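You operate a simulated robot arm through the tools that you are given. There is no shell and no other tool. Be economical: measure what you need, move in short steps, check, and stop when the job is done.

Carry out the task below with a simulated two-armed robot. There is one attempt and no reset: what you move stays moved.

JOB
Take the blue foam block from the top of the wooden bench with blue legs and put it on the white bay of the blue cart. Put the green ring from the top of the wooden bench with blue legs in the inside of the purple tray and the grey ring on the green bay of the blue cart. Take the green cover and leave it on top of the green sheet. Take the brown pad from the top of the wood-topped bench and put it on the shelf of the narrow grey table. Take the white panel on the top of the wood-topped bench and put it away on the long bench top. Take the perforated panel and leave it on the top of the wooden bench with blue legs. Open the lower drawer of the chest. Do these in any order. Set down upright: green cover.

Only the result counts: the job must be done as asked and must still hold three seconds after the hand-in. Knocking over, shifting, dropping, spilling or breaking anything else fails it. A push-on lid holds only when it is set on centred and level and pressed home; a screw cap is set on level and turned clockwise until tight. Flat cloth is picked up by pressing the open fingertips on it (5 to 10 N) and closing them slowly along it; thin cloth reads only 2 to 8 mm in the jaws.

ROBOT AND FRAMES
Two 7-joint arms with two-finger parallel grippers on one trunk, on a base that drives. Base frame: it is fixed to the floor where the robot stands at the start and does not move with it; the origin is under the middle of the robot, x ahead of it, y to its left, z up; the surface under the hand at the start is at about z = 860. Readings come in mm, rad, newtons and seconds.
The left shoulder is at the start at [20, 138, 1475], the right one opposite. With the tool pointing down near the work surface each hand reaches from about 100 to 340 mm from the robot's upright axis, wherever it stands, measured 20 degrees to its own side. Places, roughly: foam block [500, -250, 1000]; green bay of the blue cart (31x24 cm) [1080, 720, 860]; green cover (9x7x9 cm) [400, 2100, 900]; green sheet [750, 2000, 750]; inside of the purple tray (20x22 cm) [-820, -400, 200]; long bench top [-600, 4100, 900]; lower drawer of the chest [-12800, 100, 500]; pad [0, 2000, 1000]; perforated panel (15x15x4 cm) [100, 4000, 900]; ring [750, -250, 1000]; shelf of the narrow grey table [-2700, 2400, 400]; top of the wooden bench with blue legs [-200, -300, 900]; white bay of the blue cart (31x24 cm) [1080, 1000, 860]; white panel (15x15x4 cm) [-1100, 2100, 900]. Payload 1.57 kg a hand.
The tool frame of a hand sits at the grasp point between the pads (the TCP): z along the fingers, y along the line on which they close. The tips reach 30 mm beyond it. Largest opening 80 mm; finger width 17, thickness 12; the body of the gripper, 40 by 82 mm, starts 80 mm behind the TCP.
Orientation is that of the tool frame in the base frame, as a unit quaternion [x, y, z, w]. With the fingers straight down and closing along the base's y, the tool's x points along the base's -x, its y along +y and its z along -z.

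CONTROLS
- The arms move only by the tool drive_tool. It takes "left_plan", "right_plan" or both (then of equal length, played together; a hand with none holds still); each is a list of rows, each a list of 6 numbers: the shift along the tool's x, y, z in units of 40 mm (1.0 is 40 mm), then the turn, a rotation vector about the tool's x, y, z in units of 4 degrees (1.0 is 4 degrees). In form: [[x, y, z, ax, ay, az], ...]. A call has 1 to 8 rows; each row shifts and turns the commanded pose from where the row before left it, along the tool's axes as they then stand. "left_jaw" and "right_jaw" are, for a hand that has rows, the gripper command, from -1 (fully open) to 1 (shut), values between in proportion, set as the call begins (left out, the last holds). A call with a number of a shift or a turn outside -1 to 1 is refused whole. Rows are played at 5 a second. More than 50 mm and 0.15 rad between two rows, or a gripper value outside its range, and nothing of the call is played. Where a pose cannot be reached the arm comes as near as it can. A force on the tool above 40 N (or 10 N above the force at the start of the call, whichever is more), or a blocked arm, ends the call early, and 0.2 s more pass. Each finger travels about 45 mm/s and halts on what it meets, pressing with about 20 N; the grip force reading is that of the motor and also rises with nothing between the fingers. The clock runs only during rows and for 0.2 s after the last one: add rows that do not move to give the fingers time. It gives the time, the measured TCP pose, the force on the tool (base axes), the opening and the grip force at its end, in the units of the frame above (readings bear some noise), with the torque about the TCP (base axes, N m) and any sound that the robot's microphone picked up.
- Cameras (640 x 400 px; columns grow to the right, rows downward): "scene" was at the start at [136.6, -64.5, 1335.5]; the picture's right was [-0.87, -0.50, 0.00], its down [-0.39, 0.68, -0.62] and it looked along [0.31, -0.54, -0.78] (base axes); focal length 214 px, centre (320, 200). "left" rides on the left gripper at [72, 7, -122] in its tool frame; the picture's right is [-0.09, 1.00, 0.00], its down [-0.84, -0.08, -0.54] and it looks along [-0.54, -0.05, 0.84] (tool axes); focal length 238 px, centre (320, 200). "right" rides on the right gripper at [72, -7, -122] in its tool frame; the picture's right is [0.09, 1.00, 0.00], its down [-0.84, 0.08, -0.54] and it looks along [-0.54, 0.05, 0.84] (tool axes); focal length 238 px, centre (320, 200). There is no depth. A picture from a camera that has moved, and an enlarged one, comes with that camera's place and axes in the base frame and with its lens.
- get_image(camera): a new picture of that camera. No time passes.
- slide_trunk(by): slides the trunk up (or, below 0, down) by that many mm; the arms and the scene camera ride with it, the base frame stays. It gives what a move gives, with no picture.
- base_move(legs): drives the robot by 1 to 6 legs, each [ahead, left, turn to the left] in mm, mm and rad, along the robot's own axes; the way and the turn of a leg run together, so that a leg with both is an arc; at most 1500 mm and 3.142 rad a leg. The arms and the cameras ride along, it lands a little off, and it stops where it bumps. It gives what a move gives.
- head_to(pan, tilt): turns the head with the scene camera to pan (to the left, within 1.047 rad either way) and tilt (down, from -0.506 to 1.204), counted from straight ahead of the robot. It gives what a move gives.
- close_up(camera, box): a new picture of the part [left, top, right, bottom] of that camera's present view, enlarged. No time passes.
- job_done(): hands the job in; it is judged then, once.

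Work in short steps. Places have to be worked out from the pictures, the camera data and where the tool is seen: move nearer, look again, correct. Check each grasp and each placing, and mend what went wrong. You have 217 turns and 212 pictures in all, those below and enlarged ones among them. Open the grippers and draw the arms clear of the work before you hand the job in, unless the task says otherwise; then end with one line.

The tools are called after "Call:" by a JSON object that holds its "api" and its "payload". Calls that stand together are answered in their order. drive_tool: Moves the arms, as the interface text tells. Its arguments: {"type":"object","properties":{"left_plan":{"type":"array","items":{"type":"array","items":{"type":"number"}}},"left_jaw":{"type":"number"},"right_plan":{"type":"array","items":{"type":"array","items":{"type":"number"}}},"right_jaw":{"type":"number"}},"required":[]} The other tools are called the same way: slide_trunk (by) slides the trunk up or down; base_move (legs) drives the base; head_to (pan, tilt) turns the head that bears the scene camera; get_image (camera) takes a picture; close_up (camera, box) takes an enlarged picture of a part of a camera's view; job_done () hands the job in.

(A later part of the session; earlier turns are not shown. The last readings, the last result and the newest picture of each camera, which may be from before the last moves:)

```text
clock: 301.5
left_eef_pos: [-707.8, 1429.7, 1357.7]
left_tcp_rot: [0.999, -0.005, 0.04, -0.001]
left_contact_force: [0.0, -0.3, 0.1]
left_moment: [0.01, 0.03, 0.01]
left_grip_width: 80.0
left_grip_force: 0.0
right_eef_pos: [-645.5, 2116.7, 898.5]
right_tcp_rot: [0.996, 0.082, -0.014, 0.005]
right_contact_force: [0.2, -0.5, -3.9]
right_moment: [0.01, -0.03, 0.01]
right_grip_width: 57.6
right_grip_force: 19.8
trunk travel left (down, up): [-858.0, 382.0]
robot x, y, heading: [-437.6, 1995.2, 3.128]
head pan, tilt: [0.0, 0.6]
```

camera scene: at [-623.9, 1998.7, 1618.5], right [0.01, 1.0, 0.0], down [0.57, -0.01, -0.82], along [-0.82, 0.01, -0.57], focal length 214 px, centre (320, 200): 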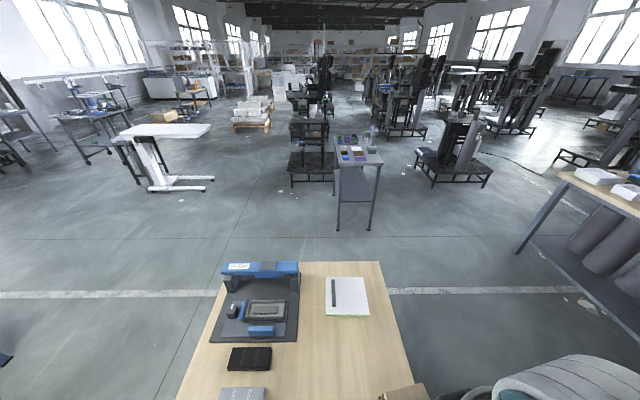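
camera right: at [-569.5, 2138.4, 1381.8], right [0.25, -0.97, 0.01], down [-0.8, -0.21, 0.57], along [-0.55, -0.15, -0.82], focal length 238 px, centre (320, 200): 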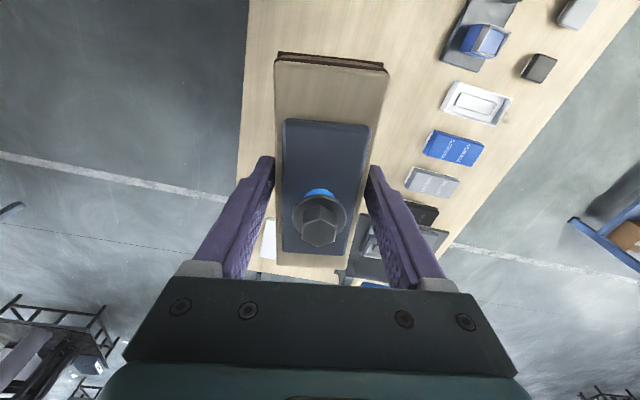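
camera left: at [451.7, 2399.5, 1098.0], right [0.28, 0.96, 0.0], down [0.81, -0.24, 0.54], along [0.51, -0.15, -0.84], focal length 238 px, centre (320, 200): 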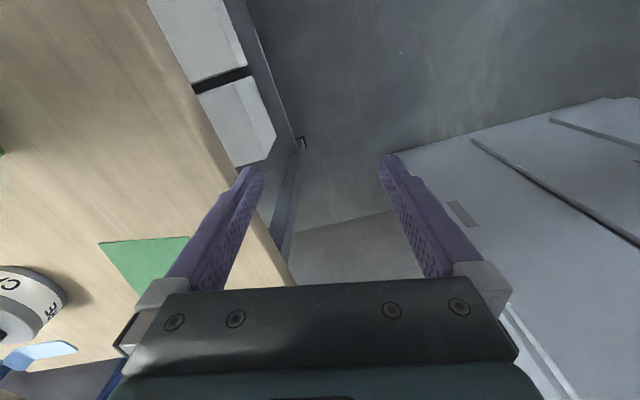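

Nearly down. I take the last millimetres, release, rise, back the base off 134 mm and pitch the tool 45° about the wrist.

Call:
{"api": "drive_tool", "payload": {"right_plan": [[0, 0, 0.08, 0, 0, 0], [0, 0, 0, 0, 0, 0]]}}

Call:
{"api": "drive_tool", "payload": {"right_plan": [[0, 0, 0, 0, 0, 0], [0, 0, 0, 0, 0, 0], [0, 0, 0, 0, 0, 0]], "right_jaw": -1}}

Call:
{"api": "drive_tool", "payload": {"right_plan": [[0, 0, -0.8, 0, 0, 0], [0, 0, -1, 0, 0, 0], [0, 0, -0.8, 0, 0, 0]]}}

Call:
{"api": "get_image", "payload": {"camera": "right"}}

```text
clock: 302.1
left_eef_pos: [-707.9, 1430.4, 1357.5]
left_tcp_rot: [0.999, -0.005, 0.04, -0.001]
left_contact_force: [0.0, 0.4, 0.9]
left_moment: [-0.06, 0.0, 0.01]
left_grip_width: 80.0
left_grip_force: 0.0
right_eef_pos: [-646.0, 2117.1, 895.8]
right_tcp_rot: [0.996, 0.083, -0.013, 0.006]
right_contact_force: [4.6, -1.3, 15.1]
right_moment: [0.31, -0.04, -0.01]
right_grip_width: 58.1
right_grip_force: 20.2
trunk travel left (down, up): [-858.0, 382.0]
robot x, y, heading: [-435.2, 1994.2, 3.133]
head pan, tilt: [0.0, 0.6]
```

```text
clock: 302.9
left_eef_pos: [-708.6, 1428.8, 1357.6]
left_tcp_rot: [0.999, -0.005, 0.039, -0.001]
left_contact_force: [-0.4, 0.3, -0.1]
left_moment: [-0.02, 0.01, 0.01]
left_grip_width: 80.0
left_grip_force: 0.1
right_eef_pos: [-648.3, 2116.9, 896.2]
right_tcp_rot: [0.997, 0.082, -0.014, 0.005]
right_contact_force: [0.3, -0.5, -0.4]
right_moment: [-0.01, 0.01, 0.01]
right_grip_width: 80.1
right_grip_force: 0.1
trunk travel left (down, up): [-858.0, 382.0]
robot x, y, heading: [-435.9, 1994.9, 3.13]
head pan, tilt: [0.0, 0.6]
```

```text
clock: 303.7
left_eef_pos: [-708.4, 1430.3, 1356.7]
left_tcp_rot: [0.999, -0.005, 0.039, 0.0]
left_contact_force: [-0.6, -0.9, -0.9]
left_moment: [-0.01, 0.0, 0.0]
left_grip_width: 80.2
left_grip_force: 0.2
right_eef_pos: [-644.8, 2118.5, 999.7]
right_tcp_rot: [0.997, 0.082, -0.014, 0.005]
right_contact_force: [-0.3, 0.0, 0.0]
right_moment: [0.01, 0.01, -0.02]
right_grip_width: 80.0
right_grip_force: 0.2
trunk travel left (down, up): [-858.0, 382.0]
robot x, y, heading: [-436.5, 1993.5, 3.128]
head pan, tilt: [0.0, 0.6]
```

```text
126 pictures are left
camera right: at [-570.1, 2138.0, 1118.5], right [0.25, -0.97, 0.01], down [-0.8, -0.21, 0.57], along [-0.55, -0.15, -0.82], focal length 238 px, centre (320, 200)
```

right: 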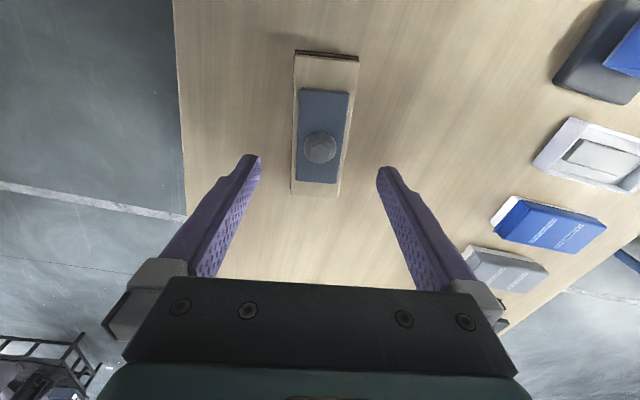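

The pad rests on the bench. Now base back ~121 mm along the tool's forward line and pitch the tool 40° about the wrist.

Call:
{"api": "base_move", "payload": {"legs": [[-119, -20, 0]]}}

Call:
{"api": "drive_tool", "payload": {"right_plan": [[-0.33, 0, 0, 0, -1, 0], [-0.33, 0, 0, 0, -1, 0], [-0.33, 0, 0, 0, -1, 0], [-0.33, 0, 0, 0, -1, 0], [-0.33, 0, 0, 0, -1, 0]]}}

Call:
{"api": "drive_tool", "payload": {"right_plan": [[-0.33, 0, 0, 0, -1, 0], [-0.33, 0, 0, 0, -1, 0], [-0.33, 0, 0, 0, -1, 0], [-0.33, 0, 0, 0, -1, 0], [-0.33, 0, 0, 0, -1, 0]]}}

Call:
{"api": "get_image", "payload": {"camera": "right"}}

```text
clock: 304.9
left_eef_pos: [-588.6, 1448.3, 1357.7]
left_tcp_rot: [0.999, -0.005, 0.04, -0.001]
left_contact_force: [-0.3, 0.5, -0.4]
left_moment: [-0.02, 0.02, 0.0]
left_grip_width: 80.2
left_grip_force: 0.2
right_eef_pos: [-524.3, 2136.2, 999.0]
right_tcp_rot: [0.997, 0.082, -0.014, 0.006]
right_contact_force: [-0.5, 0.5, -0.4]
right_moment: [0.0, 0.02, 0.0]
right_grip_width: 80.1
right_grip_force: 0.0
trunk travel left (down, up): [-858.0, 382.0]
robot x, y, heading: [-312.9, 2015.5, 3.133]
head pan, tilt: [0.0, 0.6]
```

```text
clock: 306.1
left_eef_pos: [-588.7, 1448.7, 1357.7]
left_tcp_rot: [0.999, -0.005, 0.04, -0.001]
left_contact_force: [-0.9, 0.6, 0.6]
left_moment: [0.0, 0.01, 0.01]
left_grip_width: 80.0
left_grip_force: 0.0
right_eef_pos: [-587.2, 2127.3, 1010.6]
right_tcp_rot: [0.979, 0.08, -0.188, 0.019]
right_contact_force: [-0.3, 0.8, -0.3]
right_moment: [0.01, -0.02, -0.01]
right_grip_width: 80.2
right_grip_force: 0.1
trunk travel left (down, up): [-858.0, 382.0]
robot x, y, heading: [-311.6, 2013.0, 3.129]
head pan, tilt: [0.0, 0.6]
```

```text
clock: 307.3
left_eef_pos: [-588.6, 1449.0, 1357.3]
left_tcp_rot: [0.999, -0.006, 0.039, -0.001]
left_contact_force: [-0.1, 0.1, 0.0]
left_moment: [-0.01, 0.03, 0.01]
left_grip_width: 80.3
left_grip_force: 0.1
right_eef_pos: [-643.7, 2117.7, 1043.0]
right_tcp_rot: [0.932, 0.075, -0.354, 0.034]
right_contact_force: [-1.0, 0.5, -0.1]
right_moment: [0.0, 0.01, 0.0]
right_grip_width: 80.1
right_grip_force: 0.1
trunk travel left (down, up): [-858.0, 382.0]
robot x, y, heading: [-319.1, 2017.7, 3.135]
head pan, tilt: [0.0, 0.6]
```

```text
125 pictures are left
camera right: at [-511.6, 2146.8, 1085.5], right [0.23, -0.97, -0.05], down [-0.25, -0.11, 0.96], along [-0.94, -0.21, -0.27], focal length 238 px, centre (320, 200)
```

right: 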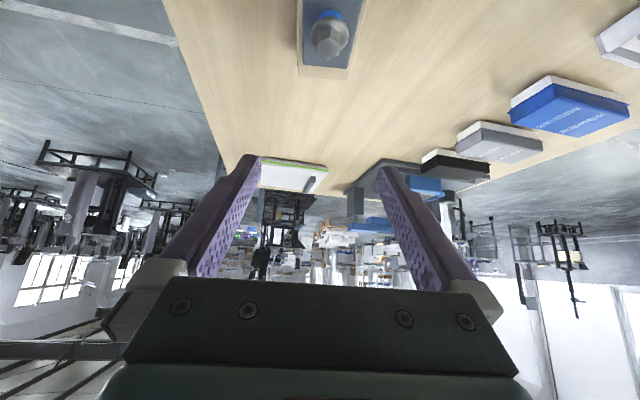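

TCP is above the pad centre with ~41° pitch. I lower with the trunk by 120 and check.

Call:
{"api": "slide_trunk", "payload": {"by": -120}}

Call:
{"api": "get_image", "payload": {"camera": "right"}}

```text
clock: 308.8
left_eef_pos: [-589.3, 1449.4, 1238.0]
left_tcp_rot: [0.999, -0.006, 0.04, -0.001]
left_contact_force: [0.4, -0.6, -0.6]
left_moment: [0.01, 0.02, -0.03]
left_grip_width: 80.3
left_grip_force: 0.1
right_eef_pos: [-643.7, 2118.4, 923.3]
right_tcp_rot: [0.932, 0.075, -0.353, 0.033]
right_contact_force: [0.3, -1.5, -0.3]
right_moment: [0.02, -0.01, 0.0]
right_grip_width: 80.1
right_grip_force: 0.0
trunk travel left (down, up): [-738.0, 502.0]
robot x, y, heading: [-316.8, 2014.4, 3.132]
head pan, tilt: [0.0, 0.6]
```

```text
124 pictures are left
camera right: at [-511.6, 2146.7, 965.6], right [0.23, -0.97, -0.05], down [-0.25, -0.11, 0.96], along [-0.94, -0.21, -0.27], focal length 238 px, centre (320, 200)
```

right: 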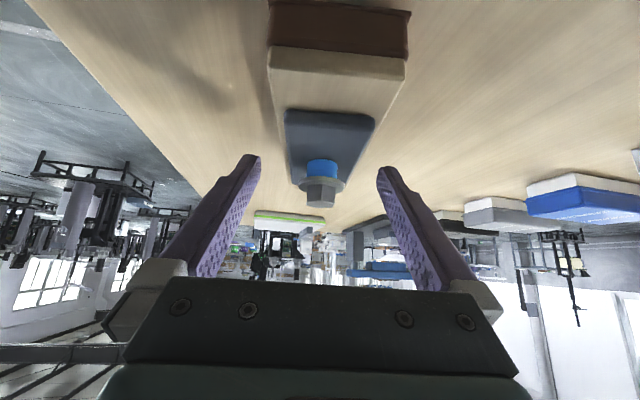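

Shift 5 mm along the closing line, then lower the last 28 mm and close.

Call:
{"api": "drive_tool", "payload": {"right_plan": [[0, 0.12, 0, 0, 0, 0]]}}

Call:
{"api": "slide_trunk", "payload": {"by": -28}}

Call:
{"api": "drive_tool", "payload": {"right_plan": [[0, 0, 0, 0, 0, 0], [0, 0, 0, 0, 0, 0], [0, 0, 0, 0, 0, 0], [0, 0, 0, 0, 0, 0]], "right_jaw": 0.6}}

Call:
{"api": "slide_trunk", "payload": {"by": 120}}

Call:
{"api": "get_image", "payload": {"camera": "right"}}

```text
clock: 309.2
left_eef_pos: [-589.2, 1448.9, 1237.2]
left_tcp_rot: [0.999, -0.005, 0.04, -0.001]
left_contact_force: [-0.2, -0.1, 0.5]
left_moment: [-0.01, -0.04, -0.02]
left_grip_width: 79.9
left_grip_force: 0.1
right_eef_pos: [-643.4, 2113.2, 924.1]
right_tcp_rot: [0.932, 0.076, -0.352, 0.033]
right_contact_force: [0.3, 0.4, -0.3]
right_moment: [-0.01, 0.01, 0.0]
right_grip_width: 79.9
right_grip_force: 0.0
trunk travel left (down, up): [-738.0, 502.0]
robot x, y, heading: [-315.4, 2016.6, 3.131]
head pan, tilt: [0.0, 0.6]
```

```text
clock: 309.9
left_eef_pos: [-589.4, 1448.3, 1208.9]
left_tcp_rot: [0.999, -0.005, 0.039, -0.001]
left_contact_force: [-0.7, 0.5, 0.1]
left_moment: [0.0, -0.02, 0.01]
left_grip_width: 80.0
left_grip_force: 0.0
right_eef_pos: [-643.6, 2112.6, 896.4]
right_tcp_rot: [0.932, 0.075, -0.354, 0.033]
right_contact_force: [0.5, -0.6, 0.4]
right_moment: [-0.03, 0.03, -0.01]
right_grip_width: 79.7
right_grip_force: 0.0
trunk travel left (down, up): [-710.0, 530.0]
robot x, y, heading: [-314.0, 2013.5, 3.134]
head pan, tilt: [0.0, 0.6]
```

```text
clock: 310.9
left_eef_pos: [-588.3, 1448.9, 1209.1]
left_tcp_rot: [0.999, -0.005, 0.04, -0.001]
left_contact_force: [-0.1, -0.4, 0.5]
left_moment: [0.01, 0.04, -0.02]
left_grip_width: 80.3
left_grip_force: 0.1
right_eef_pos: [-643.6, 2114.4, 895.2]
right_tcp_rot: [0.932, 0.076, -0.353, 0.033]
right_contact_force: [-0.8, 2.2, 1.6]
right_moment: [0.19, -0.02, 0.04]
right_grip_width: 58.1
right_grip_force: 20.2
trunk travel left (down, up): [-710.0, 530.0]
robot x, y, heading: [-314.1, 2018.5, 3.129]
head pan, tilt: [0.0, 0.6]
```

```text
clock: 312.4
left_eef_pos: [-587.8, 1449.3, 1328.0]
left_tcp_rot: [0.999, -0.006, 0.039, 0.0]
left_contact_force: [0.1, 0.1, 0.2]
left_moment: [0.01, 0.01, -0.06]
left_grip_width: 79.8
left_grip_force: 0.0
right_eef_pos: [-642.7, 2113.3, 1014.5]
right_tcp_rot: [0.932, 0.075, -0.353, 0.033]
right_contact_force: [0.7, -0.5, -4.4]
right_moment: [0.02, -0.02, 0.0]
right_grip_width: 57.8
right_grip_force: 20.0
trunk travel left (down, up): [-830.0, 410.0]
robot x, y, heading: [-314.0, 2011.6, 3.13]
head pan, tilt: [0.0, 0.6]
```

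```text
123 pictures are left
camera right: at [-510.2, 2142.0, 1057.5], right [0.23, -0.97, -0.05], down [-0.25, -0.11, 0.96], along [-0.94, -0.21, -0.27], focal length 238 px, centre (320, 200)
```

right: 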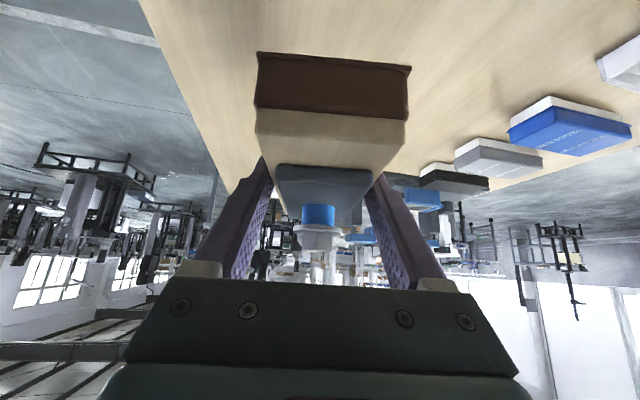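

The pad is held level with the tool pitched. I extend the hand 90 mm forward, raise the trunk and drive around to the narrow table's near end.

Call:
{"api": "drive_tool", "payload": {"right_plan": [[-0.57, 0, 0.49, 0, 0, 0], [-0.57, 0, 0.49, 0, 0, 0], [-0.57, 0, 0.49, 0, 0, 0]]}}

Call:
{"api": "slide_trunk", "payload": {"by": 150}}

Call:
{"api": "base_move", "payload": {"legs": [[0, -640, 0], [1400, 0, 0.01], [0, 340, 0]]}}

Call:
{"api": "get_image", "payload": {"camera": "scene"}}

```text
clock: 313.2
left_eef_pos: [-588.1, 1448.6, 1329.1]
left_tcp_rot: [0.999, -0.005, 0.039, 0.0]
left_contact_force: [-0.6, 0.5, 1.1]
left_moment: [0.03, 0.02, 0.0]
left_grip_width: 80.2
left_grip_force: 0.1
right_eef_pos: [-731.6, 2096.3, 1016.0]
right_tcp_rot: [0.932, 0.074, -0.353, 0.033]
right_contact_force: [0.1, 0.3, -4.4]
right_moment: [-0.02, -0.01, 0.0]
right_grip_width: 57.8
right_grip_force: 19.9
trunk travel left (down, up): [-830.0, 410.0]
robot x, y, heading: [-315.0, 2011.2, 3.129]
head pan, tilt: [0.0, 0.6]
```

```text
clock: 315.0
left_eef_pos: [-588.3, 1448.0, 1478.9]
left_tcp_rot: [0.999, -0.005, 0.039, -0.001]
left_contact_force: [0.1, -0.1, 0.4]
left_moment: [-0.02, 0.01, 0.03]
left_grip_width: 80.2
left_grip_force: 0.0
right_eef_pos: [-732.7, 2097.9, 1165.2]
right_tcp_rot: [0.932, 0.074, -0.353, 0.033]
right_contact_force: [0.1, 0.3, -4.1]
right_moment: [0.01, -0.06, 0.03]
right_grip_width: 57.8
right_grip_force: 20.2
trunk travel left (down, up): [-980.0, 260.0]
robot x, y, heading: [-311.0, 2015.1, 3.133]
head pan, tilt: [0.0, 0.6]
```

```text
clock: 326.9
left_eef_pos: [-1971.9, 1751.0, 1478.8]
left_tcp_rot: [0.999, 0.002, 0.039, 0.0]
left_contact_force: [0.4, 0.5, -0.2]
left_moment: [0.0, 0.03, 0.03]
left_grip_width: 79.8
left_grip_force: 0.1
right_eef_pos: [-2124.8, 2397.7, 1165.5]
right_tcp_rot: [0.931, 0.081, -0.353, 0.036]
right_contact_force: [1.3, -0.1, -3.9]
right_moment: [-0.02, -0.04, -0.01]
right_grip_width: 57.7
right_grip_force: 19.8
trunk travel left (down, up): [-980.0, 260.0]
robot x, y, heading: [-1705.2, 2322.7, -3.141]
head pan, tilt: [0.0, 0.6]
```

```text
122 pictures are left
camera scene: at [-1894.9, 2321.0, 1490.5], right [0.0, 1.0, 0.0], down [0.57, 0.0, -0.82], along [-0.82, 0.0, -0.57], focal length 214 px, centre (320, 200)
```

scene: 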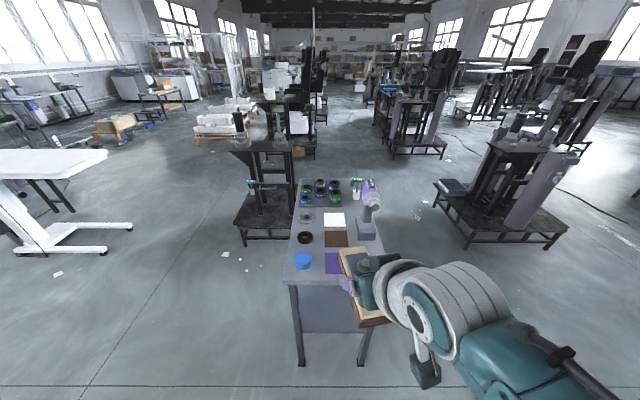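

Table end is at x≈-2380, y 2200–2579, top ≈770, shelf ≈380. I lower the trunk 700 mm here, in front of the table end.

Call:
{"api": "slide_trunk", "payload": {"by": -400}}

Call:
{"api": "slide_trunk", "payload": {"by": -300}}

Call:
{"api": "get_image", "payload": {"camera": "scene"}}

Call:
{"api": "get_image", "payload": {"camera": "right"}}

```text
clock: 330.8
left_eef_pos: [-1972.6, 1750.3, 1079.0]
left_tcp_rot: [0.999, 0.002, 0.04, -0.001]
left_contact_force: [0.3, 0.2, -0.4]
left_moment: [-0.02, -0.03, -0.01]
left_grip_width: 80.1
left_grip_force: 0.1
right_eef_pos: [-2123.8, 2397.0, 766.7]
right_tcp_rot: [0.931, 0.081, -0.353, 0.036]
right_contact_force: [0.7, 0.0, -4.7]
right_moment: [-0.02, -0.02, 0.0]
right_grip_width: 57.9
right_grip_force: 19.8
trunk travel left (down, up): [-580.0, 660.0]
robot x, y, heading: [-1703.5, 2320.2, -3.139]
head pan, tilt: [0.0, 0.6]
```

```text
clock: 333.8
left_eef_pos: [-1972.3, 1752.0, 778.4]
left_tcp_rot: [0.999, 0.002, 0.039, -0.002]
left_contact_force: [0.2, 0.9, -0.4]
left_moment: [0.01, 0.0, 0.0]
left_grip_width: 79.9
left_grip_force: 0.1
right_eef_pos: [-2124.1, 2397.3, 464.7]
right_tcp_rot: [0.931, 0.082, -0.353, 0.036]
right_contact_force: [0.2, 0.4, -3.7]
right_moment: [-0.05, -0.07, -0.01]
right_grip_width: 58.0
right_grip_force: 19.6
trunk travel left (down, up): [-280.0, 960.0]
robot x, y, heading: [-1703.6, 2323.9, -3.146]
head pan, tilt: [0.0, 0.6]
```

```text
121 pictures are left
camera scene: at [-1894.7, 2320.9, 790.5], right [0.0, 1.0, 0.0], down [0.57, 0.0, -0.82], along [-0.82, 0.0, -0.57], focal length 214 px, centre (320, 200)
```

scene: 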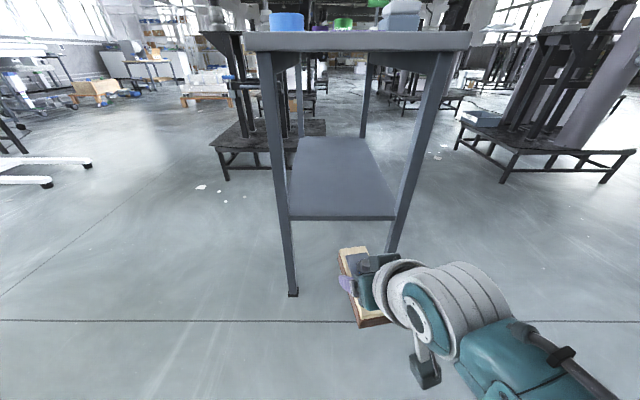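

```text
120 pictures are left
camera right: at [-1991.7, 2428.2, 508.2], right [0.24, -0.97, -0.05], down [-0.25, -0.11, 0.96], along [-0.94, -0.22, -0.27], focal length 238 px, centre (320, 200)
```

right: 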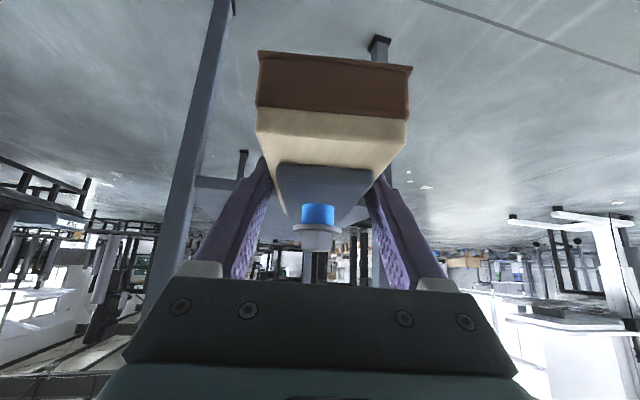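

The shelf surface is ≈390 with ample clearance (underside ≈790). Pad bottom is at ≈430. I drive forward 230 mm and check.

Call:
{"api": "base_move", "payload": {"legs": [[230, 8, 0]]}}

Call:
{"api": "get_image", "payload": {"camera": "scene"}}

Call:
{"api": "get_image", "payload": {"camera": "right"}}

```text
clock: 335.5
left_eef_pos: [-2199.2, 1742.4, 778.4]
left_tcp_rot: [0.999, 0.002, 0.041, -0.001]
left_contact_force: [0.7, -0.2, 0.0]
left_moment: [0.0, -0.02, 0.02]
left_grip_width: 80.0
left_grip_force: 0.1
right_eef_pos: [-2352.8, 2388.2, 464.0]
right_tcp_rot: [0.932, 0.082, -0.353, 0.036]
right_contact_force: [0.1, 1.1, -4.7]
right_moment: [0.01, -0.04, 0.02]
right_grip_width: 57.7
right_grip_force: 20.3
trunk travel left (down, up): [-280.0, 960.0]
robot x, y, heading: [-1932.1, 2310.1, -3.14]
head pan, tilt: [0.0, 0.6]
```

```text
119 pictures are left
camera scene: at [-2122.3, 2312.0, 790.4], right [0.0, 1.0, 0.0], down [0.57, 0.0, -0.82], along [-0.82, 0.0, -0.57], focal length 214 px, centre (320, 200)
```

scene: 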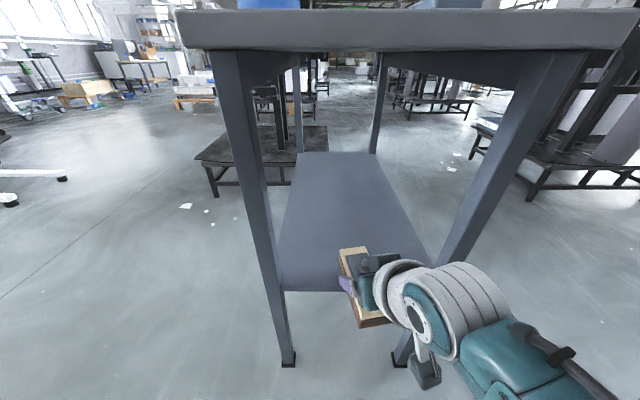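

```text
118 pictures are left
camera right: at [-2219.3, 2419.1, 507.9], right [0.24, -0.97, -0.05], down [-0.25, -0.12, 0.96], along [-0.94, -0.22, -0.27], focal length 238 px, centre (320, 200)
```

right: 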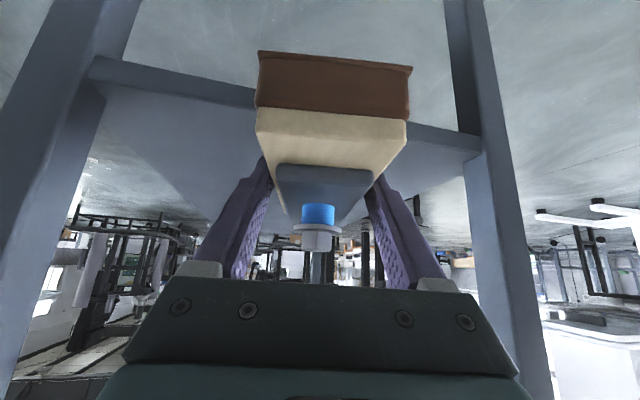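

All clear. I drive the remaining ~118 mm in.

Call:
{"api": "base_move", "payload": {"legs": [[118, 2, 0]]}}

Call:
{"api": "get_image", "payload": {"camera": "scene"}}

```text
clock: 336.7
left_eef_pos: [-2314.4, 1739.4, 779.0]
left_tcp_rot: [0.999, 0.002, 0.04, -0.001]
left_contact_force: [0.2, 0.0, 0.2]
left_moment: [0.02, -0.01, 0.03]
left_grip_width: 80.0
left_grip_force: 0.1
right_eef_pos: [-2466.9, 2387.3, 463.2]
right_tcp_rot: [0.932, 0.08, -0.352, 0.035]
right_contact_force: [0.7, 1.1, -4.2]
right_moment: [0.03, -0.02, 0.01]
right_grip_width: 57.7
right_grip_force: 20.1
trunk travel left (down, up): [-280.0, 960.0]
robot x, y, heading: [-2047.5, 2311.0, -3.139]
head pan, tilt: [0.0, 0.6]
```

```text
117 pictures are left
camera scene: at [-2238.9, 2309.9, 790.4], right [0.0, 1.0, 0.0], down [0.57, 0.0, -0.82], along [-0.82, 0.0, -0.57], focal length 214 px, centre (320, 200)
```

scene: 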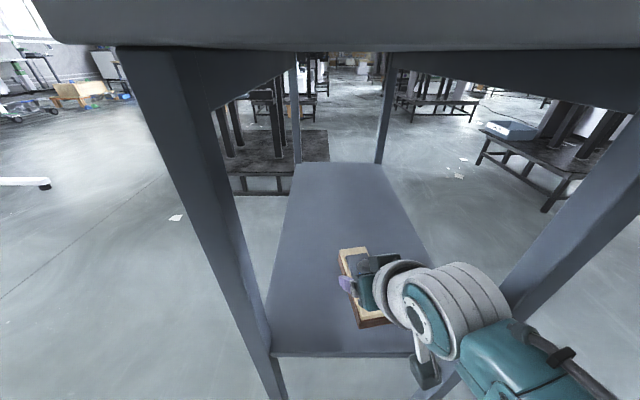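

I go 25 mm further and lower by the trunk until contact.

Call:
{"api": "base_move", "payload": {"legs": [[25, 0, 0]]}}

Call:
{"api": "slide_trunk", "payload": {"by": -30}}

Call:
{"api": "slide_trunk", "payload": {"by": -6}}

Call:
{"api": "slide_trunk", "payload": {"by": -5}}

```text
clock: 337.5
left_eef_pos: [-2338.7, 1739.1, 779.2]
left_tcp_rot: [0.999, 0.002, 0.04, -0.001]
left_contact_force: [-0.5, -0.6, -0.4]
left_moment: [0.0, -0.02, 0.01]
left_grip_width: 80.0
left_grip_force: 0.1
right_eef_pos: [-2490.6, 2386.4, 463.5]
right_tcp_rot: [0.932, 0.081, -0.351, 0.036]
right_contact_force: [-0.3, -0.5, -5.2]
right_moment: [0.02, 0.0, 0.02]
right_grip_width: 57.7
right_grip_force: 20.3
trunk travel left (down, up): [-280.0, 960.0]
robot x, y, heading: [-2077.3, 2315.0, -3.136]
head pan, tilt: [0.0, 0.6]
```

```text
clock: 338.3
left_eef_pos: [-2341.7, 1741.3, 748.6]
left_tcp_rot: [0.999, 0.002, 0.04, -0.001]
left_contact_force: [-0.1, -0.9, 1.2]
left_moment: [0.03, -0.01, -0.03]
left_grip_width: 79.9
left_grip_force: 0.1
right_eef_pos: [-2494.2, 2386.0, 436.4]
right_tcp_rot: [0.931, 0.081, -0.353, 0.034]
right_contact_force: [1.3, 0.2, 2.5]
right_moment: [0.12, 0.53, -0.03]
right_grip_width: 57.8
right_grip_force: 20.1
trunk travel left (down, up): [-250.0, 990.0]
robot x, y, heading: [-2075.8, 2307.4, -3.138]
head pan, tilt: [0.0, 0.6]
```

```text
clock: 338.8
left_eef_pos: [-2341.8, 1740.1, 743.6]
left_tcp_rot: [0.999, 0.002, 0.04, -0.002]
left_contact_force: [-0.8, -1.4, -0.5]
left_moment: [0.01, 0.01, 0.0]
left_grip_width: 80.0
left_grip_force: 0.1
right_eef_pos: [-2495.5, 2386.5, 430.0]
right_tcp_rot: [0.931, 0.08, -0.354, 0.035]
right_contact_force: [3.7, 0.4, 15.7]
right_moment: [0.2, 0.3, -0.05]
right_grip_width: 57.9
right_grip_force: 19.8
trunk travel left (down, up): [-244.0, 996.0]
robot x, y, heading: [-2077.7, 2310.2, -3.135]
head pan, tilt: [0.0, 0.6]
```

```text
clock: 339.2
left_eef_pos: [-2340.0, 1741.2, 738.1]
left_tcp_rot: [0.999, 0.001, 0.04, -0.001]
left_contact_force: [-0.1, -0.4, -0.4]
left_moment: [-0.01, -0.01, 0.02]
left_grip_width: 80.1
left_grip_force: 0.1
right_eef_pos: [-2494.3, 2386.4, 427.8]
right_tcp_rot: [0.93, 0.082, -0.357, 0.036]
right_contact_force: [3.4, 1.4, 4.6]
right_moment: [0.16, -0.09, 0.03]
right_grip_width: 57.9
right_grip_force: 20.4
trunk travel left (down, up): [-241.0, 999.0]
robot x, y, heading: [-2072.9, 2308.7, -3.14]
head pan, tilt: [0.0, 0.6]
stopped: the force on the tool passed its limit at 42 N (the readings are from after the stop); the commanded pose is now the measured one
```

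The pad rests on the shelf. I open, raise 70 mm with the trunk, and check.

Call:
{"api": "drive_tool", "payload": {"right_plan": [[0, 0, 0, 0, 0, 0], [0, 0, 0, 0, 0, 0], [0, 0, 0, 0, 0, 0]], "right_jaw": -1}}

Call:
{"api": "slide_trunk", "payload": {"by": 80}}

Call:
{"api": "get_image", "payload": {"camera": "right"}}

Call:
{"api": "base_move", "payload": {"legs": [[-350, 0, 0]]}}

Call:
{"api": "get_image", "payload": {"camera": "scene"}}

```text
clock: 340.1
left_eef_pos: [-2341.0, 1738.0, 741.1]
left_tcp_rot: [0.999, 0.001, 0.04, 0.0]
left_contact_force: [0.6, 0.2, 0.1]
left_moment: [-0.01, -0.01, 0.0]
left_grip_width: 80.3
left_grip_force: 0.1
right_eef_pos: [-2494.1, 2382.5, 427.9]
right_tcp_rot: [0.93, 0.082, -0.357, 0.037]
right_contact_force: [3.9, -5.1, 9.5]
right_moment: [0.19, 0.02, 0.0]
right_grip_width: 74.5
right_grip_force: 0.1
trunk travel left (down, up): [-241.0, 999.0]
robot x, y, heading: [-2072.1, 2309.4, -3.141]
head pan, tilt: [0.0, 0.6]
```

```text
clock: 341.2
left_eef_pos: [-2340.5, 1739.3, 820.3]
left_tcp_rot: [0.999, 0.002, 0.04, 0.0]
left_contact_force: [1.1, 0.1, 1.0]
left_moment: [0.02, 0.01, 0.03]
left_grip_width: 80.1
left_grip_force: 0.0
right_eef_pos: [-2495.5, 2385.2, 508.0]
right_tcp_rot: [0.931, 0.081, -0.355, 0.036]
right_contact_force: [0.5, 0.8, -0.3]
right_moment: [0.03, 0.0, -0.04]
right_grip_width: 80.1
right_grip_force: 0.0
trunk travel left (down, up): [-321.0, 919.0]
robot x, y, heading: [-2076.4, 2307.0, -3.15]
head pan, tilt: [0.0, 0.6]
```

```text
116 pictures are left
camera right: at [-2362.4, 2416.7, 550.1], right [0.24, -0.97, -0.05], down [-0.24, -0.11, 0.96], along [-0.94, -0.22, -0.26], focal length 238 px, centre (320, 200)
```

right: 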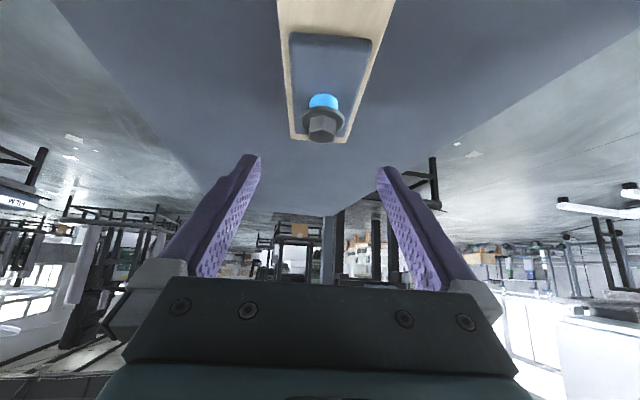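

```text
clock: 343.5
left_eef_pos: [-1990.1, 1740.0, 819.5]
left_tcp_rot: [0.999, 0.004, 0.04, -0.001]
left_contact_force: [-0.1, -0.5, -0.4]
left_moment: [0.01, 0.02, -0.02]
left_grip_width: 80.1
left_grip_force: 0.2
right_eef_pos: [-2145.4, 2385.9, 507.9]
right_tcp_rot: [0.93, 0.083, -0.357, 0.037]
right_contact_force: [0.4, 0.0, 0.6]
right_moment: [0.02, 0.02, 0.0]
right_grip_width: 80.0
right_grip_force: 0.0
trunk travel left (down, up): [-321.0, 919.0]
robot x, y, heading: [-1726.6, 2312.9, -3.136]
head pan, tilt: [0.0, 0.6]
```

```text
115 pictures are left
camera scene: at [-1915.2, 2310.6, 831.3], right [-0.01, 1.0, 0.0], down [0.56, 0.0, -0.83], along [-0.82, 0.0, -0.57], focal length 214 px, centre (320, 200)
```

scene: 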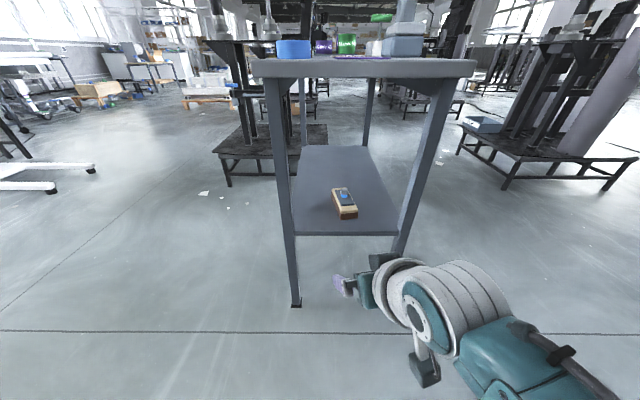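

The pad is on the shelf. Next the white panel: I raise the trunk, level the right tool, and drive to face the panel from the aisle side.

Call:
{"api": "slide_trunk", "payload": {"by": 400}}

Call:
{"api": "slide_trunk", "payload": {"by": 180}}

Call:
{"api": "drive_tool", "payload": {"right_plan": [[0.33, 0, 0, 0, 1, 0], [0.33, 0, 0, 0, 1, 0], [0.33, 0, 0, 0, 1, 0], [0.33, 0, 0, 0, 1, 0], [0.33, 0, 0, 0, 1, 0], [0.33, 0, 0, 0, 1, 0], [0.33, 0, 0, 0, 1, 0], [0.33, 0, 0, 0, 1, 0]]}}

Call:
{"api": "drive_tool", "payload": {"right_plan": [[0.33, 0, 0, 0, 1, 0], [0.33, 0, 0, 0, 1, 0], [0.1, 0, 0, 0, 0.4, 0], [0, 0, 0, 0, 0, 0]]}}

Call:
{"api": "base_move", "payload": {"legs": [[0, 0, 1.565], [-84, 730, 0]]}}

Call:
{"api": "get_image", "payload": {"camera": "right"}}

```text
clock: 347.3
left_eef_pos: [-1990.6, 1740.8, 1219.8]
left_tcp_rot: [0.999, 0.004, 0.04, -0.001]
left_contact_force: [0.5, 0.7, -0.1]
left_moment: [-0.02, -0.02, 0.02]
left_grip_width: 79.6
left_grip_force: 0.0
right_eef_pos: [-2145.5, 2386.3, 907.9]
right_tcp_rot: [0.93, 0.082, -0.356, 0.036]
right_contact_force: [1.0, 0.9, 0.1]
right_moment: [0.0, 0.01, -0.01]
right_grip_width: 80.0
right_grip_force: 0.1
trunk travel left (down, up): [-721.0, 519.0]
robot x, y, heading: [-1726.4, 2311.8, -3.132]
head pan, tilt: [0.0, 0.6]
```

```text
clock: 349.3
left_eef_pos: [-1990.4, 1739.7, 1399.7]
left_tcp_rot: [0.999, 0.003, 0.041, 0.0]
left_contact_force: [-0.1, -0.9, -0.7]
left_moment: [-0.01, 0.0, -0.03]
left_grip_width: 80.2
left_grip_force: 0.1
right_eef_pos: [-2146.8, 2385.5, 1088.2]
right_tcp_rot: [0.93, 0.083, -0.357, 0.037]
right_contact_force: [0.7, -0.4, 0.8]
right_moment: [0.0, 0.0, 0.02]
right_grip_width: 80.2
right_grip_force: 0.1
trunk travel left (down, up): [-901.0, 339.0]
robot x, y, heading: [-1724.5, 2308.5, -3.14]
head pan, tilt: [0.0, 0.6]
```

```text
clock: 351.1
left_eef_pos: [-1990.3, 1740.4, 1399.7]
left_tcp_rot: [0.999, 0.003, 0.04, -0.001]
left_contact_force: [0.4, 0.6, 0.3]
left_moment: [0.04, -0.01, 0.0]
left_grip_width: 79.8
left_grip_force: 0.1
right_eef_pos: [-2055.6, 2401.9, 1040.2]
right_tcp_rot: [0.992, 0.09, -0.085, 0.012]
right_contact_force: [0.8, -0.2, 1.0]
right_moment: [0.0, 0.03, 0.0]
right_grip_width: 80.3
right_grip_force: 0.0
trunk travel left (down, up): [-901.0, 339.0]
robot x, y, heading: [-1727.6, 2309.8, -3.139]
head pan, tilt: [0.0, 0.6]
```

```text
clock: 352.1
left_eef_pos: [-1989.9, 1740.5, 1400.4]
left_tcp_rot: [0.999, 0.004, 0.041, -0.001]
left_contact_force: [-0.6, 0.5, -0.4]
left_moment: [-0.02, 0.04, -0.01]
left_grip_width: 80.1
left_grip_force: 0.1
right_eef_pos: [-2026.0, 2407.9, 1036.4]
right_tcp_rot: [0.996, 0.09, -0.003, 0.005]
right_contact_force: [-0.2, -0.5, 0.4]
right_moment: [-0.02, 0.0, 0.03]
right_grip_width: 80.3
right_grip_force: 0.0
trunk travel left (down, up): [-901.0, 339.0]
robot x, y, heading: [-1727.0, 2308.3, -3.14]
head pan, tilt: [0.0, 0.6]
```

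```text
clock: 360.0
left_eef_pos: [-419.1, 2135.7, 1398.7]
left_tcp_rot: [0.704, 0.709, 0.028, -0.029]
left_contact_force: [0.2, -0.2, -0.3]
left_moment: [-0.04, 0.0, -0.02]
left_grip_width: 80.0
left_grip_force: 0.1
right_eef_pos: [-1086.3, 2099.1, 1035.5]
right_tcp_rot: [0.64, 0.769, 0.001, 0.006]
right_contact_force: [0.7, -0.8, -1.1]
right_moment: [-0.03, 0.06, 0.01]
right_grip_width: 80.0
right_grip_force: 0.1
trunk travel left (down, up): [-901.0, 339.0]
robot x, y, heading: [-987.2, 2397.0, -1.563]
head pan, tilt: [0.0, 0.6]
```

```text
114 pictures are left
camera right: at [-1105.9, 2168.7, 1156.1], right [0.96, 0.27, 0.01], down [0.22, -0.81, 0.55], along [0.16, -0.53, -0.84], focal length 238 px, centre (320, 200)
```

right: 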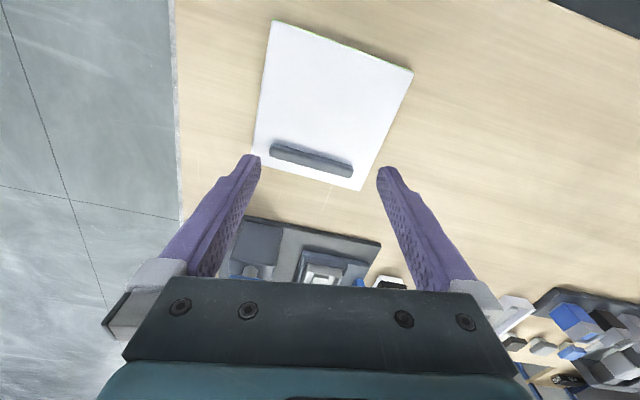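

The panel has a ~100 mm raised bar along x near its -y edge (bar centre ≈(-1081, 2054)). I need the jaws to close along y, so I turn to heading 0 and come from the bench's left end.

Call:
{"api": "base_move", "payload": {"legs": [[0, 0, 1.563], [-380, -200, 0]]}}

Call:
{"api": "drive_tool", "payload": {"right_plan": [[0, 0, 0, 0, 0, 1], [0, 0, 0, 0, 0, 1], [0, 0, 0, 0, 0, 1], [0, 0, 0, 0, 0, 0.3]]}}

Call:
{"api": "get_image", "payload": {"camera": "right"}}

```text
clock: 366.4
left_eef_pos: [-1101.5, 2767.7, 1400.2]
left_tcp_rot: [-0.003, 0.999, -0.001, -0.041]
left_contact_force: [-0.1, -0.5, 0.3]
left_moment: [-0.01, -0.02, -0.01]
left_grip_width: 80.1
left_grip_force: 0.1
right_eef_pos: [-1065.9, 2100.9, 1035.6]
right_tcp_rot: [-0.09, 0.996, 0.005, 0.003]
right_contact_force: [-0.4, -0.3, 0.8]
right_moment: [-0.01, 0.0, 0.03]
right_grip_width: 80.0
right_grip_force: 0.0
trunk travel left (down, up): [-901.0, 339.0]
robot x, y, heading: [-1366.1, 2199.5, 0.007]
head pan, tilt: [0.0, 0.6]
```

```text
clock: 367.4
left_eef_pos: [-1101.4, 2768.6, 1397.9]
left_tcp_rot: [-0.002, 0.999, -0.001, -0.039]
left_contact_force: [0.3, 0.3, -0.1]
left_moment: [-0.01, -0.03, 0.02]
left_grip_width: 79.9
left_grip_force: 0.1
right_eef_pos: [-1067.3, 2101.5, 1035.5]
right_tcp_rot: [0.027, 1.0, 0.005, 0.004]
right_contact_force: [1.0, -0.1, -0.3]
right_moment: [-0.01, -0.04, 0.03]
right_grip_width: 80.2
right_grip_force: 0.1
trunk travel left (down, up): [-901.0, 339.0]
robot x, y, heading: [-1366.2, 2201.3, 0.002]
head pan, tilt: [0.0, 0.6]
```

```text
113 pictures are left
camera right: at [-1138.4, 2097.1, 1156.4], right [-0.04, 1.0, 0.01], down [0.84, 0.03, 0.55], along [0.55, 0.03, -0.84], focal length 238 px, centre (320, 200)
```

right: 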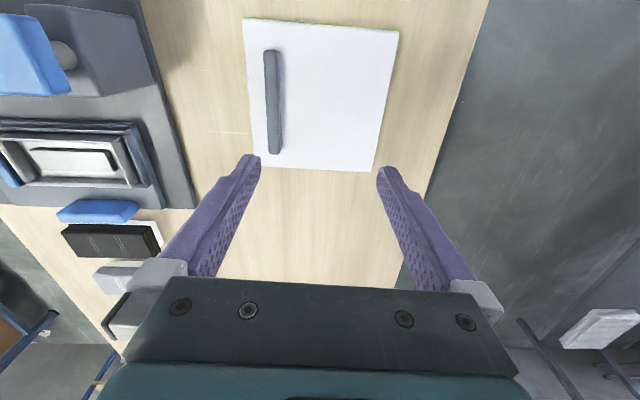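

The bar centre is (-1084, 2052), parallel to x. I align and descend to z≈950 to check.

Call:
{"api": "drive_tool", "payload": {"right_plan": [[0.2, -0.65, 0, 0, 0, -0.6], [0.2, -0.6, 0, 0, 0, 0], [0, 0, 1, 0, 0, 0], [0, 0, 1, 0, 0, 0], [0, 0, 0, 0, 0, 0]]}}

Call:
{"api": "get_image", "payload": {"camera": "right"}}

```text
clock: 368.6
left_eef_pos: [-1101.9, 2768.9, 1399.4]
left_tcp_rot: [-0.001, 0.999, -0.001, -0.039]
left_contact_force: [-0.1, 0.5, 0.3]
left_moment: [-0.01, 0.03, -0.01]
left_grip_width: 79.8
left_grip_force: 0.1
right_eef_pos: [-1083.2, 2051.5, 956.5]
right_tcp_rot: [0.005, 1.0, 0.005, 0.004]
right_contact_force: [0.3, 0.0, -1.0]
right_moment: [0.02, -0.01, -0.01]
right_grip_width: 80.1
right_grip_force: 0.0
trunk travel left (down, up): [-901.0, 339.0]
robot x, y, heading: [-1369.6, 2201.0, 0.003]
head pan, tilt: [0.0, 0.6]
```

```text
112 pictures are left
camera right: at [-1154.3, 2044.9, 1076.6], right [-0.08, 1.0, 0.01], down [0.83, 0.06, 0.55], along [0.55, 0.05, -0.84], focal length 238 px, centre (320, 200)
```

right: 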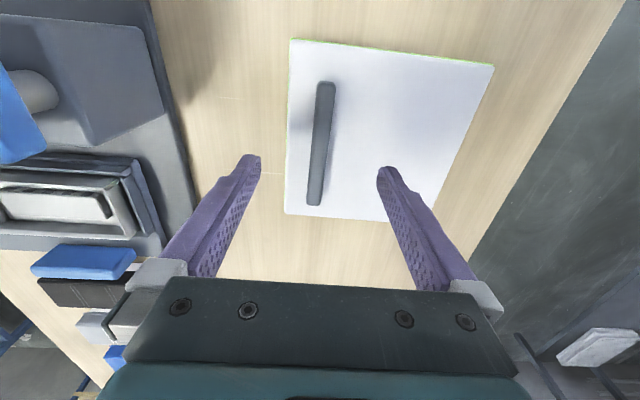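

Aligned. I descend to z≈912 watching the force.

Call:
{"api": "drive_tool", "payload": {"right_plan": [[0, 0, 0.6, 0, 0, 0], [0, 0, 0.5, 0, 0, 0], [0, 0, 0, 0, 0, 0]]}}

Call:
{"api": "get_image", "payload": {"camera": "right"}}

```text
clock: 369.4
left_eef_pos: [-1102.3, 2768.4, 1399.3]
left_tcp_rot: [-0.003, 0.999, -0.001, -0.04]
left_contact_force: [-0.2, 1.1, 0.1]
left_moment: [0.0, -0.01, -0.01]
left_grip_width: 80.3
left_grip_force: 0.0
right_eef_pos: [-1095.7, 2050.0, 929.0]
right_tcp_rot: [0.004, 1.0, 0.005, 0.002]
right_contact_force: [0.0, -0.1, 1.3]
right_moment: [0.01, -0.02, 0.01]
right_grip_width: 79.7
right_grip_force: 0.1
right hand out of reach, approached as far as the arm can: row 1, 2
trunk travel left (down, up): [-901.0, 339.0]
robot x, y, heading: [-1366.0, 2198.5, 0.003]
head pan, tilt: [0.0, 0.6]
```

```text
111 pictures are left
camera right: at [-1167.4, 2042.9, 1050.0], right [-0.08, 1.0, 0.01], down [0.83, 0.06, 0.55], along [0.54, 0.05, -0.84], focal length 238 px, centre (320, 200)
```

right: 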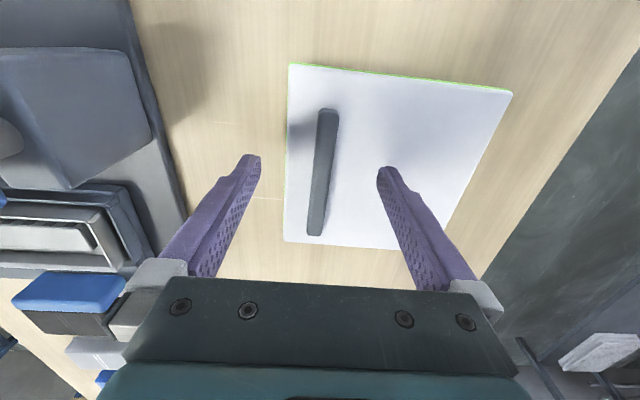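

The right arm met its reach limit; I check whether it still retracts upward.

Call:
{"api": "drive_tool", "payload": {"right_plan": [[0, 0, -0.5, 0, 0, 0], [0, 0, -0.5, 0, 0, 0], [0, 0, 0, 0, 0, 0]]}}

```text
clock: 370.2
left_eef_pos: [-1101.8, 2767.8, 1399.2]
left_tcp_rot: [-0.002, 0.999, -0.002, -0.04]
left_contact_force: [-0.2, 0.8, -0.3]
left_moment: [-0.02, 0.01, 0.04]
left_grip_width: 80.1
left_grip_force: 0.1
right_eef_pos: [-1096.3, 2049.2, 970.2]
right_tcp_rot: [0.004, 1.0, 0.005, 0.002]
right_contact_force: [-0.3, -0.4, -0.2]
right_moment: [-0.01, -0.03, -0.02]
right_grip_width: 80.1
right_grip_force: 0.1
trunk travel left (down, up): [-901.0, 339.0]
robot x, y, heading: [-1368.1, 2196.8, -0.002]
head pan, tilt: [0.0, 0.6]
```

It retracts normally. I raise the hand and lower the trunk by 130 mm for more margin.

Call:
{"api": "drive_tool", "payload": {"right_plan": [[-0.33, 0.05, -0.8, 0, 0, 0], [0, 0, -0.8, 0, 0, 0], [0, 0, -0.7, 0, 0, 0]]}}

Call:
{"api": "slide_trunk", "payload": {"by": -130}}

Call:
{"api": "get_image", "payload": {"camera": "right"}}

```text
clock: 371.0
left_eef_pos: [-1100.4, 2767.7, 1399.8]
left_tcp_rot: [-0.002, 0.999, -0.001, -0.041]
left_contact_force: [-0.5, 0.6, -1.3]
left_moment: [0.03, -0.02, 0.01]
left_grip_width: 79.9
left_grip_force: 0.1
right_eef_pos: [-1083.8, 2050.7, 1062.5]
right_tcp_rot: [0.005, 1.0, 0.005, 0.003]
right_contact_force: [-0.5, 0.4, -0.6]
right_moment: [0.0, 0.0, 0.01]
right_grip_width: 80.0
right_grip_force: 0.1
trunk travel left (down, up): [-901.0, 339.0]
robot x, y, heading: [-1366.0, 2196.6, 0.006]
head pan, tilt: [0.0, 0.6]
```

```text
clock: 372.6
left_eef_pos: [-1101.6, 2767.9, 1270.1]
left_tcp_rot: [-0.002, 0.999, -0.001, -0.04]
left_contact_force: [0.0, -0.4, 0.7]
left_moment: [-0.02, -0.03, 0.05]
left_grip_width: 80.0
left_grip_force: 0.1
right_eef_pos: [-1082.8, 2050.4, 933.2]
right_tcp_rot: [0.005, 1.0, 0.005, 0.003]
right_contact_force: [-0.4, 0.4, 0.5]
right_moment: [0.02, 0.0, 0.02]
right_grip_width: 80.0
right_grip_force: 0.1
trunk travel left (down, up): [-771.0, 469.0]
robot x, y, heading: [-1366.4, 2198.3, 0.003]
head pan, tilt: [0.0, 0.6]
```

```text
110 pictures are left
camera right: at [-1154.7, 2043.3, 1052.6], right [-0.08, 1.0, 0.01], down [0.83, 0.06, 0.55], along [0.54, 0.05, -0.84], focal length 238 px, centre (320, 200)
```

right: 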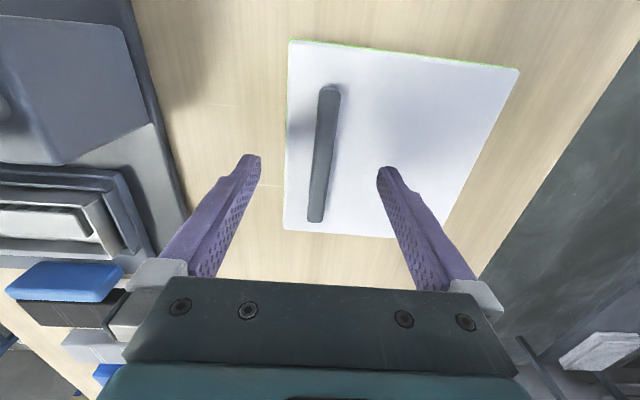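

Aligned again. Descend to ≈910 and close on the bar.

Call:
{"api": "drive_tool", "payload": {"right_plan": [[0, 0, 0.35, 0, 0, 0], [0, 0, 0.25, 0, 0, 0], [0, 0, 0, 0, 0, 0]]}}

Call:
{"api": "drive_tool", "payload": {"right_plan": [[0, 0, 0, 0, 0, 0], [0, 0, 0, 0, 0, 0], [0, 0, 0, 0, 0, 0], [0, 0, 0, 0, 0, 0], [0, 0, 0, 0, 0, 0], [0, 0, 0, 0, 0, 0]], "right_jaw": 1}}

Call:
{"api": "get_image", "payload": {"camera": "right"}}

```text
clock: 373.2
left_eef_pos: [-1101.3, 2767.5, 1269.6]
left_tcp_rot: [-0.001, 0.999, -0.001, -0.042]
left_contact_force: [0.0, 0.1, 0.1]
left_moment: [-0.02, -0.02, -0.01]
left_grip_width: 80.1
left_grip_force: 0.1
right_eef_pos: [-1083.6, 2051.0, 910.4]
right_tcp_rot: [0.004, 1.0, 0.008, 0.002]
right_contact_force: [-5.9, -1.6, 18.2]
right_moment: [0.71, 0.2, 0.2]
right_grip_width: 78.4
right_grip_force: 0.1
trunk travel left (down, up): [-771.0, 469.0]
robot x, y, heading: [-1365.7, 2200.6, 0.001]
head pan, tilt: [0.0, 0.6]
stopped in row 3 (right hand): the force on the tool passed its limit at 48 N (the readings are from after the stop); the commanded pose is now the measured one
```

```text
clock: 374.6
left_eef_pos: [-1100.4, 2766.6, 1270.9]
left_tcp_rot: [-0.001, 0.999, -0.001, -0.039]
left_contact_force: [0.2, -0.6, 0.4]
left_moment: [0.02, -0.03, -0.01]
left_grip_width: 79.9
left_grip_force: 0.0
right_eef_pos: [-1080.2, 2053.0, 911.6]
right_tcp_rot: [0.004, 1.0, 0.007, 0.005]
right_contact_force: [-0.2, 1.0, 36.4]
right_moment: [-0.73, 0.05, -0.03]
right_grip_width: 20.5
right_grip_force: 19.7
trunk travel left (down, up): [-771.0, 469.0]
robot x, y, heading: [-1367.7, 2201.5, 0.004]
head pan, tilt: [0.0, 0.6]
```

```text
109 pictures are left
camera right: at [-1152.2, 2044.1, 1032.3], right [-0.08, 1.0, 0.01], down [0.83, 0.06, 0.55], along [0.55, 0.06, -0.83], focal length 238 px, centre (320, 200)
```

right: 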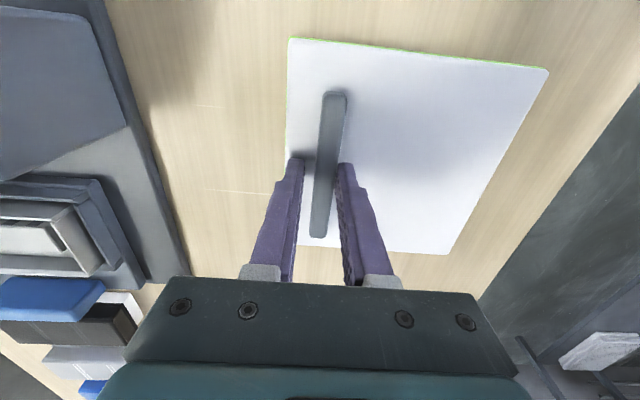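

Tips press on the panel surface (z≈880). I ease up 4 mm and let the jaws close fully on the bar.

Call:
{"api": "drive_tool", "payload": {"right_plan": [[0, 0, -0.1, 0, 0, 0], [0, 0, 0, 0, 0, 0], [0, 0, 0, 0, 0, 0], [0, 0, 0, 0, 0, 0]], "right_jaw": 1}}

Call:
{"api": "close_up", "payload": {"camera": "right", "box": [220, 60, 420, 300]}}

```text
clock: 375.6
left_eef_pos: [-1102.0, 2767.3, 1270.2]
left_tcp_rot: [-0.001, 0.999, -0.001, -0.04]
left_contact_force: [-0.6, 1.0, 0.1]
left_moment: [0.01, 0.03, -0.02]
left_grip_width: 79.9
left_grip_force: 0.1
right_eef_pos: [-1082.8, 2052.0, 914.0]
right_tcp_rot: [0.005, 1.0, 0.008, 0.001]
right_contact_force: [-0.5, -0.5, 0.6]
right_moment: [-0.06, 0.0, -0.03]
right_grip_width: 13.6
right_grip_force: 20.0
trunk travel left (down, up): [-771.0, 469.0]
robot x, y, heading: [-1369.7, 2198.9, 0.002]
head pan, tilt: [0.0, 0.6]
```

```text
1.67 times, centred on (320, 180) of right
camera zoom: at [-1154.9, 2044.2, 1035.0], right [-0.08, 1.0, 0.01], down [0.84, 0.06, 0.55], along [0.54, 0.06, -0.84], focal length 397 px, centre (320, 233)
```

zoom: 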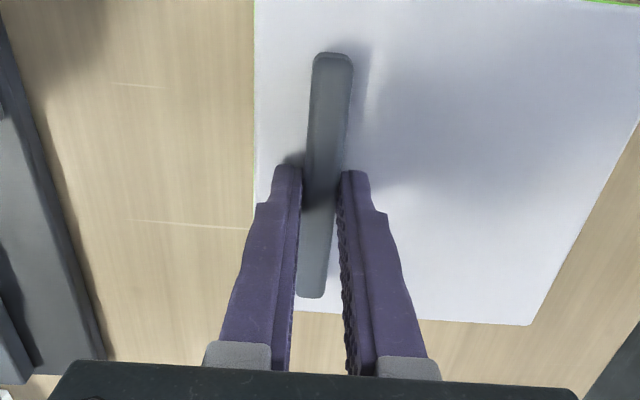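

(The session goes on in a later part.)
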